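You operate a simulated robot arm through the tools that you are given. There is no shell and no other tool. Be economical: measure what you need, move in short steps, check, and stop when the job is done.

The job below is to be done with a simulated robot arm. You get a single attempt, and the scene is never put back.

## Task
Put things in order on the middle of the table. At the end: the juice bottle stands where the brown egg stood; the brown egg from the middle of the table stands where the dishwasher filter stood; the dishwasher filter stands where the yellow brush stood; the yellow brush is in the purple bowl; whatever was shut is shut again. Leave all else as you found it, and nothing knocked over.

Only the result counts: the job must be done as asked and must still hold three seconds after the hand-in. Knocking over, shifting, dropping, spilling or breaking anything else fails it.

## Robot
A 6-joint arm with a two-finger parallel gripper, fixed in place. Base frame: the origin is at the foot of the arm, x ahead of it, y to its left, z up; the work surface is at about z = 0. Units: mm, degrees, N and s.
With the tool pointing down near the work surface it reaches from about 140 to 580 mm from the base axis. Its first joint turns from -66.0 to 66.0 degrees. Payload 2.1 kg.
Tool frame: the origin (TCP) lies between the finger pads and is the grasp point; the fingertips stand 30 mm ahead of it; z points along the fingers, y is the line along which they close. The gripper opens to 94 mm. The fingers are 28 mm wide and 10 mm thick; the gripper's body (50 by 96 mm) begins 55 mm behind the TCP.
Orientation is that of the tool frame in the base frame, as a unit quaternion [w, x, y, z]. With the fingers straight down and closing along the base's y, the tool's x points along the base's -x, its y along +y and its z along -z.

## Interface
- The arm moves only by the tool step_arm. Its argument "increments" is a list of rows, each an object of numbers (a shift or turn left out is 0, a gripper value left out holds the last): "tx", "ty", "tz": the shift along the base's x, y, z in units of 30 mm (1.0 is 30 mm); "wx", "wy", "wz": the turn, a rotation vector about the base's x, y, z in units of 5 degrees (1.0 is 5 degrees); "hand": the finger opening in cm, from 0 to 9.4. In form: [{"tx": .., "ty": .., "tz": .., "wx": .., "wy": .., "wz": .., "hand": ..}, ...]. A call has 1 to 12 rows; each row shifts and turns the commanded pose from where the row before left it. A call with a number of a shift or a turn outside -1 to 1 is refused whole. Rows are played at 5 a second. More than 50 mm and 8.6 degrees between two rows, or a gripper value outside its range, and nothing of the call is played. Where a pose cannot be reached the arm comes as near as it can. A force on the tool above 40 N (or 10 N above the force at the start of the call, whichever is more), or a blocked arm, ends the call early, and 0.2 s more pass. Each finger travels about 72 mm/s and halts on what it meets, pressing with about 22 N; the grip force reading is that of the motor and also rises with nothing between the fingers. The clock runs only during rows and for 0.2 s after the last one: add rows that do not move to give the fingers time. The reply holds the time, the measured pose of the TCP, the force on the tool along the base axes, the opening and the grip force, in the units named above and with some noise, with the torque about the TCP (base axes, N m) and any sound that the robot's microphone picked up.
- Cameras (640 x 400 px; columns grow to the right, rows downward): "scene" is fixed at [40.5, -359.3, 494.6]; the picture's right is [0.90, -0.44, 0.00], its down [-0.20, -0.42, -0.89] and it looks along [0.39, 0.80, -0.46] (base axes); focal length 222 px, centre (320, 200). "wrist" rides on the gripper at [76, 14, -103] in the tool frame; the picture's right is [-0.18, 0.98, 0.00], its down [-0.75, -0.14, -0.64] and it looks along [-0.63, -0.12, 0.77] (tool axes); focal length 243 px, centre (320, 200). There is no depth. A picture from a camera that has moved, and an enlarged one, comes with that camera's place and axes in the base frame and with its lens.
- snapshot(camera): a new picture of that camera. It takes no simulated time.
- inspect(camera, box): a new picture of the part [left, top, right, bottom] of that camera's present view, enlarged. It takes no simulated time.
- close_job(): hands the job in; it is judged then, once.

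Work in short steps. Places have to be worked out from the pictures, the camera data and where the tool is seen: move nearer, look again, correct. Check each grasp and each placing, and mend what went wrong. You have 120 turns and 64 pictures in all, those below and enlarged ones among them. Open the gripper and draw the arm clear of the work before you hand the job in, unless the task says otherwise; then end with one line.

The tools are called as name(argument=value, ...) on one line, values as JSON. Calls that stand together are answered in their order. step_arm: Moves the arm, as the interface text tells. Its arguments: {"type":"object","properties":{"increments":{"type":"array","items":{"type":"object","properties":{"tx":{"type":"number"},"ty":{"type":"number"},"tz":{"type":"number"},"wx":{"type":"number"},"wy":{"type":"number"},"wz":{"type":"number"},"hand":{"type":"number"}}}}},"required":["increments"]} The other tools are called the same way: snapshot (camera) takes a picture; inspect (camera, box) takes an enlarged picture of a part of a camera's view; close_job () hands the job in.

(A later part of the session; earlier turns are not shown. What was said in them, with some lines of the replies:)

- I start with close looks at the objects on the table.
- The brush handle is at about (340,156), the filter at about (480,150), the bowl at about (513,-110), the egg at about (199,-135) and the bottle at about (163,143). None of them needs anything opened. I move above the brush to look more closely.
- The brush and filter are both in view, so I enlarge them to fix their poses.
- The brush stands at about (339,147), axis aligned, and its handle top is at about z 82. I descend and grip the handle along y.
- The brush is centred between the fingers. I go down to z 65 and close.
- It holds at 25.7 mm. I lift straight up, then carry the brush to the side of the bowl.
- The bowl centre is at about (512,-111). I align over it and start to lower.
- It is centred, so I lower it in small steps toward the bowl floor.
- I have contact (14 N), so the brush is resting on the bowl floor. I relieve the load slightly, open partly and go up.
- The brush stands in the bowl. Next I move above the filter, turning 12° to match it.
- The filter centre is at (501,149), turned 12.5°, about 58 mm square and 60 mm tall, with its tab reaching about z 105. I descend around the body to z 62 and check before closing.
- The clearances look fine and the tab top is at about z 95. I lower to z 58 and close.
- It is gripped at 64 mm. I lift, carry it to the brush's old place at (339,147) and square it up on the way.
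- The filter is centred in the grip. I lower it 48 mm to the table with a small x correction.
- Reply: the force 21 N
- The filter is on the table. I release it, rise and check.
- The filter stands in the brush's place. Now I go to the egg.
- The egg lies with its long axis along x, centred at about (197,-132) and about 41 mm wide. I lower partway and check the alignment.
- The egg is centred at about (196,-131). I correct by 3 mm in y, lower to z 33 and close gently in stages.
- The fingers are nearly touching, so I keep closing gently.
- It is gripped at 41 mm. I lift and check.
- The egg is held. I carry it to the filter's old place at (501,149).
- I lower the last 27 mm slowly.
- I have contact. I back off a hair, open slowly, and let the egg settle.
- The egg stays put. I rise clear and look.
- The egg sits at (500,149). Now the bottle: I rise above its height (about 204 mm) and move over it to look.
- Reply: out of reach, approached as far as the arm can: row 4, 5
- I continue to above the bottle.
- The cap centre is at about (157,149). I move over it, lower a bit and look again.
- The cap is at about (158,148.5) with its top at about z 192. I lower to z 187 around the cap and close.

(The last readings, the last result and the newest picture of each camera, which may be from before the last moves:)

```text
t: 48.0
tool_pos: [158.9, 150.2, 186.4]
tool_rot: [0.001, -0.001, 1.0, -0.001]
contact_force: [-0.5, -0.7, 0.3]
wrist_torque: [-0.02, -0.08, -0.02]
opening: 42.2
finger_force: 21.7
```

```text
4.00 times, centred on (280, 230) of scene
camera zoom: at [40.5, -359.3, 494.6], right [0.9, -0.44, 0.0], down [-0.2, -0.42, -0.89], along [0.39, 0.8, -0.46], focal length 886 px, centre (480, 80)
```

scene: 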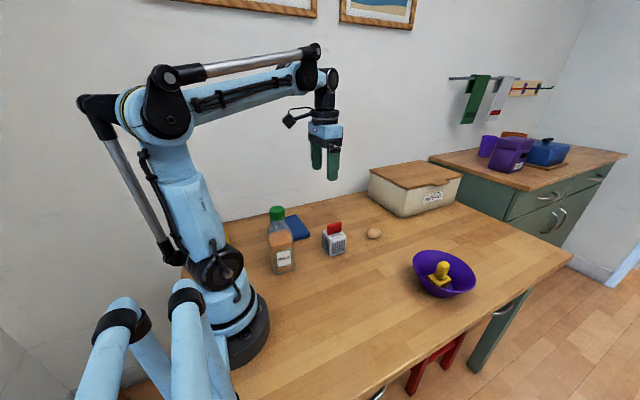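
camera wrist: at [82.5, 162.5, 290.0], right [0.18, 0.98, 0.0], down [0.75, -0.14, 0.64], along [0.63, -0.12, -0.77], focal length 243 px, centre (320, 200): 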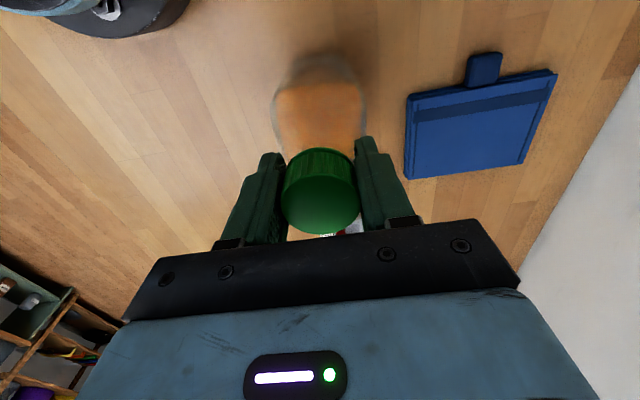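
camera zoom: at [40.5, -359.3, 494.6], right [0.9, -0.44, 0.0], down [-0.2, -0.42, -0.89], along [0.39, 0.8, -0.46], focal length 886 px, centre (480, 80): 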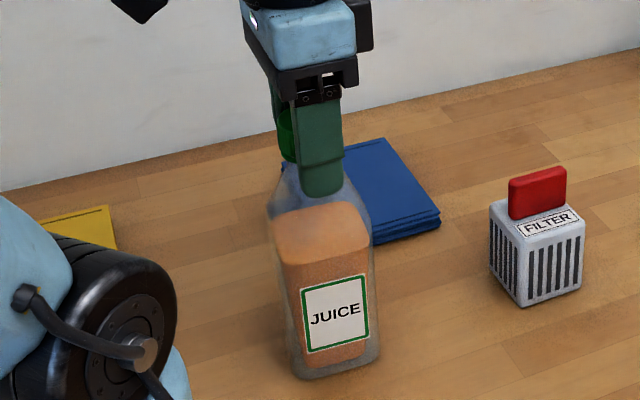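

It is gripped at 42 mm. I lift it 40 mm and verify.

step_arm(increments=[{"tz": 0.3}, {"tz": 0.5}, {"tz": 0.5}, {}])

inspect(camera="scene", box=[200, 160, 360, 280])

```text
t: 49.0
tool_pos: [158.4, 149.1, 227.7]
tool_rot: [0.001, -0.001, 1.0, 0.0]
contact_force: [-0.6, -0.2, -4.2]
wrist_torque: [0.01, 0.0, -0.01]
opening: 40.3
finger_force: 22.2
```

```text
3.33 times, centred on (280, 220) of scene
camera zoom: at [40.5, -359.3, 494.6], right [0.9, -0.44, 0.0], down [-0.2, -0.42, -0.89], along [0.39, 0.8, -0.46], focal length 738 px, centre (453, 133)
```

zoom: 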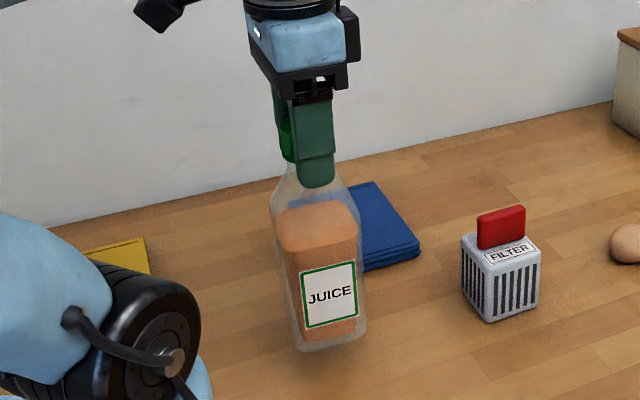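

It holds (about 4 N), with perhaps a few mm of slip. I carry it gently around the front of the base, checking halfway.

step_arm(increments=[{"tx": 0.4, "ty": -0.3}, {"tx": 0.6, "ty": -0.5}, {"tx": 0.6, "ty": -0.5}, {"tx": 0.6, "ty": -0.5}, {"tx": 0.3, "ty": -0.6}, {"tx": 0.2, "ty": -0.7}, {"tx": 0.2, "ty": -0.7}, {"tx": 0.2, "ty": -0.7}, {"ty": -0.5}, {}])

snapshot(camera="scene")

```text
t: 51.2
tool_pos: [250.8, -1.5, 226.1]
tool_rot: [0.001, -0.002, 1.0, 0.001]
contact_force: [0.6, 0.4, -5.1]
wrist_torque: [0.01, -0.02, 0.0]
opening: 39.5
finger_force: 21.9
```

```text
17 pictures are left
```

scene: 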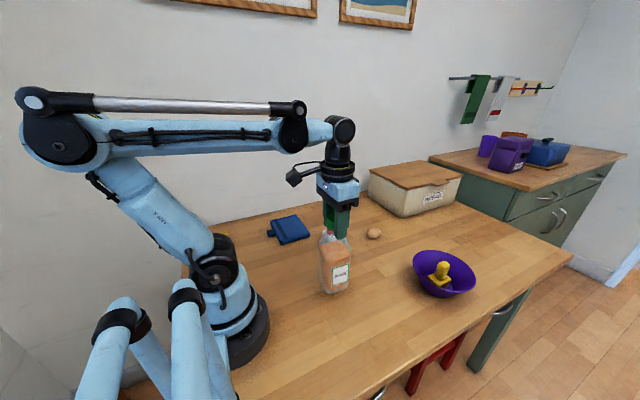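

inspect(camera="scene", box=[280, 180, 400, 300])

snapshot(camera="wrist")

```text
3.33 times, centred on (340, 240) of scene
camera zoom: at [40.5, -359.3, 494.6], right [0.9, -0.44, 0.0], down [-0.2, -0.42, -0.89], along [0.39, 0.8, -0.46], focal length 738 px, centre (253, 67)
```

zoom: 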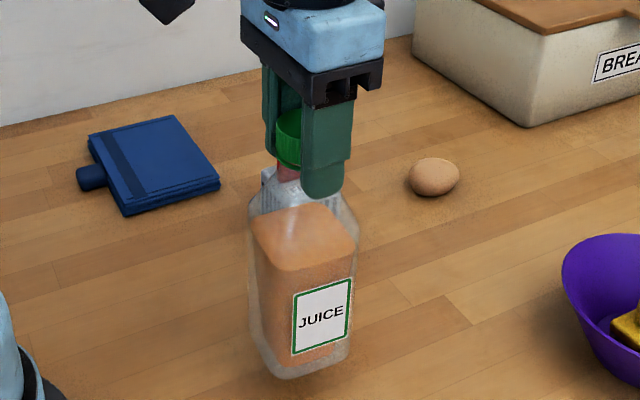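

```text
15 pictures are left
camera wrist: at [175.1, 11.6, 329.4], right [0.18, 0.98, 0.0], down [0.75, -0.14, 0.64], along [0.63, -0.12, -0.77], focal length 243 px, centre (320, 200)
```

wrist: 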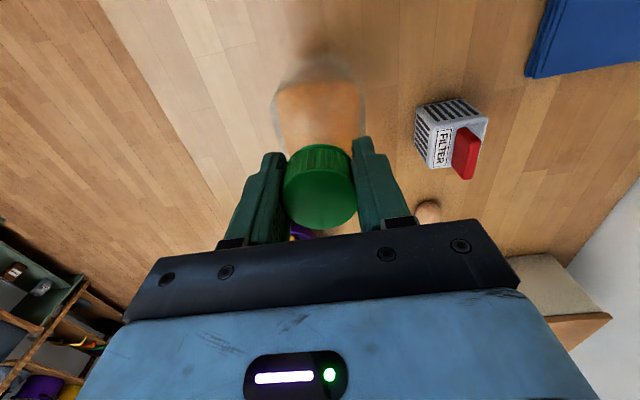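

The bottle hangs upright. I carry on to the egg's old place at (196,-131).

step_arm(increments=[{"tx": -0.3, "ty": -0.5}, {"tx": -0.3, "ty": -0.8}, {"tx": -0.3, "ty": -0.8}, {"tx": -0.3, "ty": -0.8}, {"tx": -0.3, "ty": -0.8}, {"tx": -0.3, "ty": -0.6}, {"tz": -0.4}, {"tz": -0.4}, {}])

inspect(camera="scene", box=[270, 220, 430, 360])

```text
t: 53.2
tool_pos: [196.9, -129.3, 202.5]
tool_rot: [0.001, -0.002, 1.0, 0.0]
contact_force: [-0.3, -0.4, -4.8]
wrist_torque: [0.0, 0.06, -0.01]
opening: 39.4
finger_force: 21.6
```

```text
2.86 times, centred on (350, 290) of scene
camera zoom: at [40.5, -359.3, 494.6], right [0.9, -0.44, 0.0], down [-0.2, -0.42, -0.89], along [0.39, 0.8, -0.46], focal length 633 px, centre (234, -57)
```

zoom: 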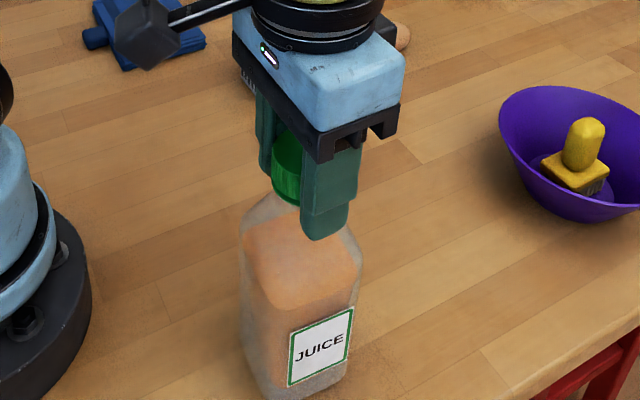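

I lower slowly and feel for the table.

step_arm(increments=[{"tz": -0.2, "ty": -0.03}, {"tz": -0.05}, {"tz": -0.05}, {"tz": -0.05}, {}])

```text
t: 54.4
tool_pos: [196.8, -129.1, 192.2]
tool_rot: [0.0, -0.002, 1.0, 0.0]
contact_force: [0.5, 0.0, -4.4]
wrist_torque: [-0.01, 0.01, -0.01]
opening: 39.2
finger_force: 21.7
```

step_arm(increments=[{"tz": -0.05}, {"tz": -0.04}, {"tz": -0.03}, {}])

```text
t: 55.0
tool_pos: [197.1, -129.1, 191.3]
tool_rot: [0.0, -0.002, 1.0, 0.001]
contact_force: [-0.6, 0.8, 2.7]
wrist_torque: [0.03, -0.11, 0.02]
opening: 39.8
finger_force: 22.0
stopped in row 3: the force on the tool passed its limit at 41 N (the readings are from after the stop); the commanded pose is now the measured one
```

The bottle is standing on the table and the load is nearly off. I release slowly.

step_arm(increments=[{"hand": 4.2}, {"hand": 4.8}, {"hand": 6}, {"hand": 8}, {"hand": 8}, {}])

snapshot(camera="wrist")

inspect(camera="scene", box=[270, 220, 430, 370])

```text
t: 56.4
tool_pos: [197.8, -129.9, 191.4]
tool_rot: [0.001, -0.001, 1.0, 0.001]
contact_force: [0.4, 0.4, -0.7]
wrist_torque: [0.0, -0.01, 0.02]
opening: 79.9
finger_force: 0.0
```

```text
13 pictures are left
camera wrist: at [121.3, -117.2, 294.0], right [0.18, 0.98, 0.0], down [0.75, -0.14, 0.64], along [0.63, -0.12, -0.77], focal length 243 px, centre (320, 200)
```

wrist: 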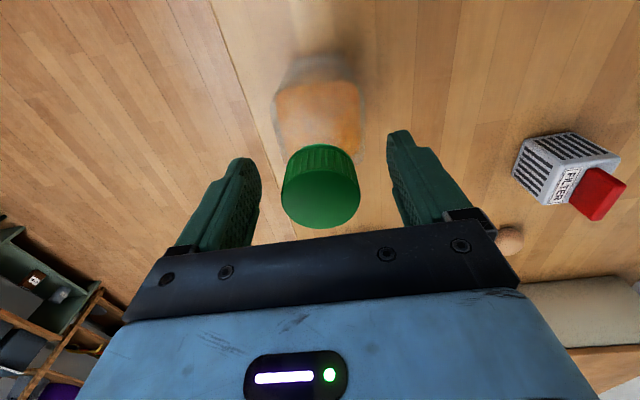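

```text
2.67 times, centred on (350, 295) of scene
camera zoom: at [40.5, -359.3, 494.6], right [0.9, -0.44, 0.0], down [-0.2, -0.42, -0.89], along [0.39, 0.8, -0.46], focal length 591 px, centre (240, -53)
```

zoom: 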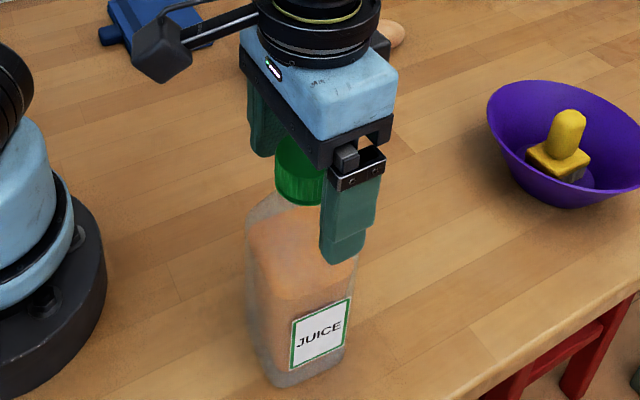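

It stands upright and free. I rise well clear, back away and take a final look.

step_arm(increments=[{"tz": 0.6}, {"tz": 0.9}, {"tz": 0.9}, {"tz": 0.9}, {"tx": 0.9, "ty": 0.8}, {"tx": 0.9, "ty": 0.8}, {"tx": 0.9, "ty": 0.8}, {}])

snapshot(camera="scene")

inspect(camera="scene", box=[240, 200, 480, 360])

```text
t: 58.2
tool_pos: [277.9, -56.1, 290.0]
tool_rot: [0.0, -0.001, 1.0, 0.001]
contact_force: [-0.6, -0.1, -0.1]
wrist_torque: [0.02, 0.01, 0.01]
opening: 80.1
finger_force: 0.1
```

```text
11 pictures are left
```

scene: 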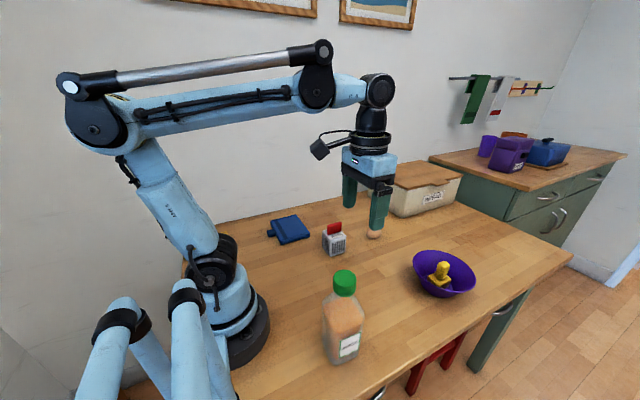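

```text
2.50 times, centred on (360, 280) of scene
camera zoom: at [40.5, -359.3, 494.6], right [0.9, -0.44, 0.0], down [-0.2, -0.42, -0.89], along [0.39, 0.8, -0.46], focal length 554 px, centre (220, 0)
```

zoom: 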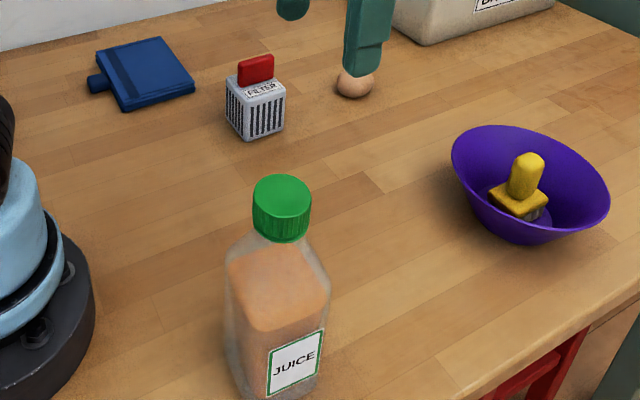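

Everything is in place, nothing was opened, and the arm is clear, so I hand the job in.

close_job()

```text
The job is handed in.
```

The job is handed in: the bottle stands in the egg's place, the egg in the filter's, the filter in the brush's, and the brush is in the purple bowl; nothing had to be opened, and the final pictures show nothing knocked over.
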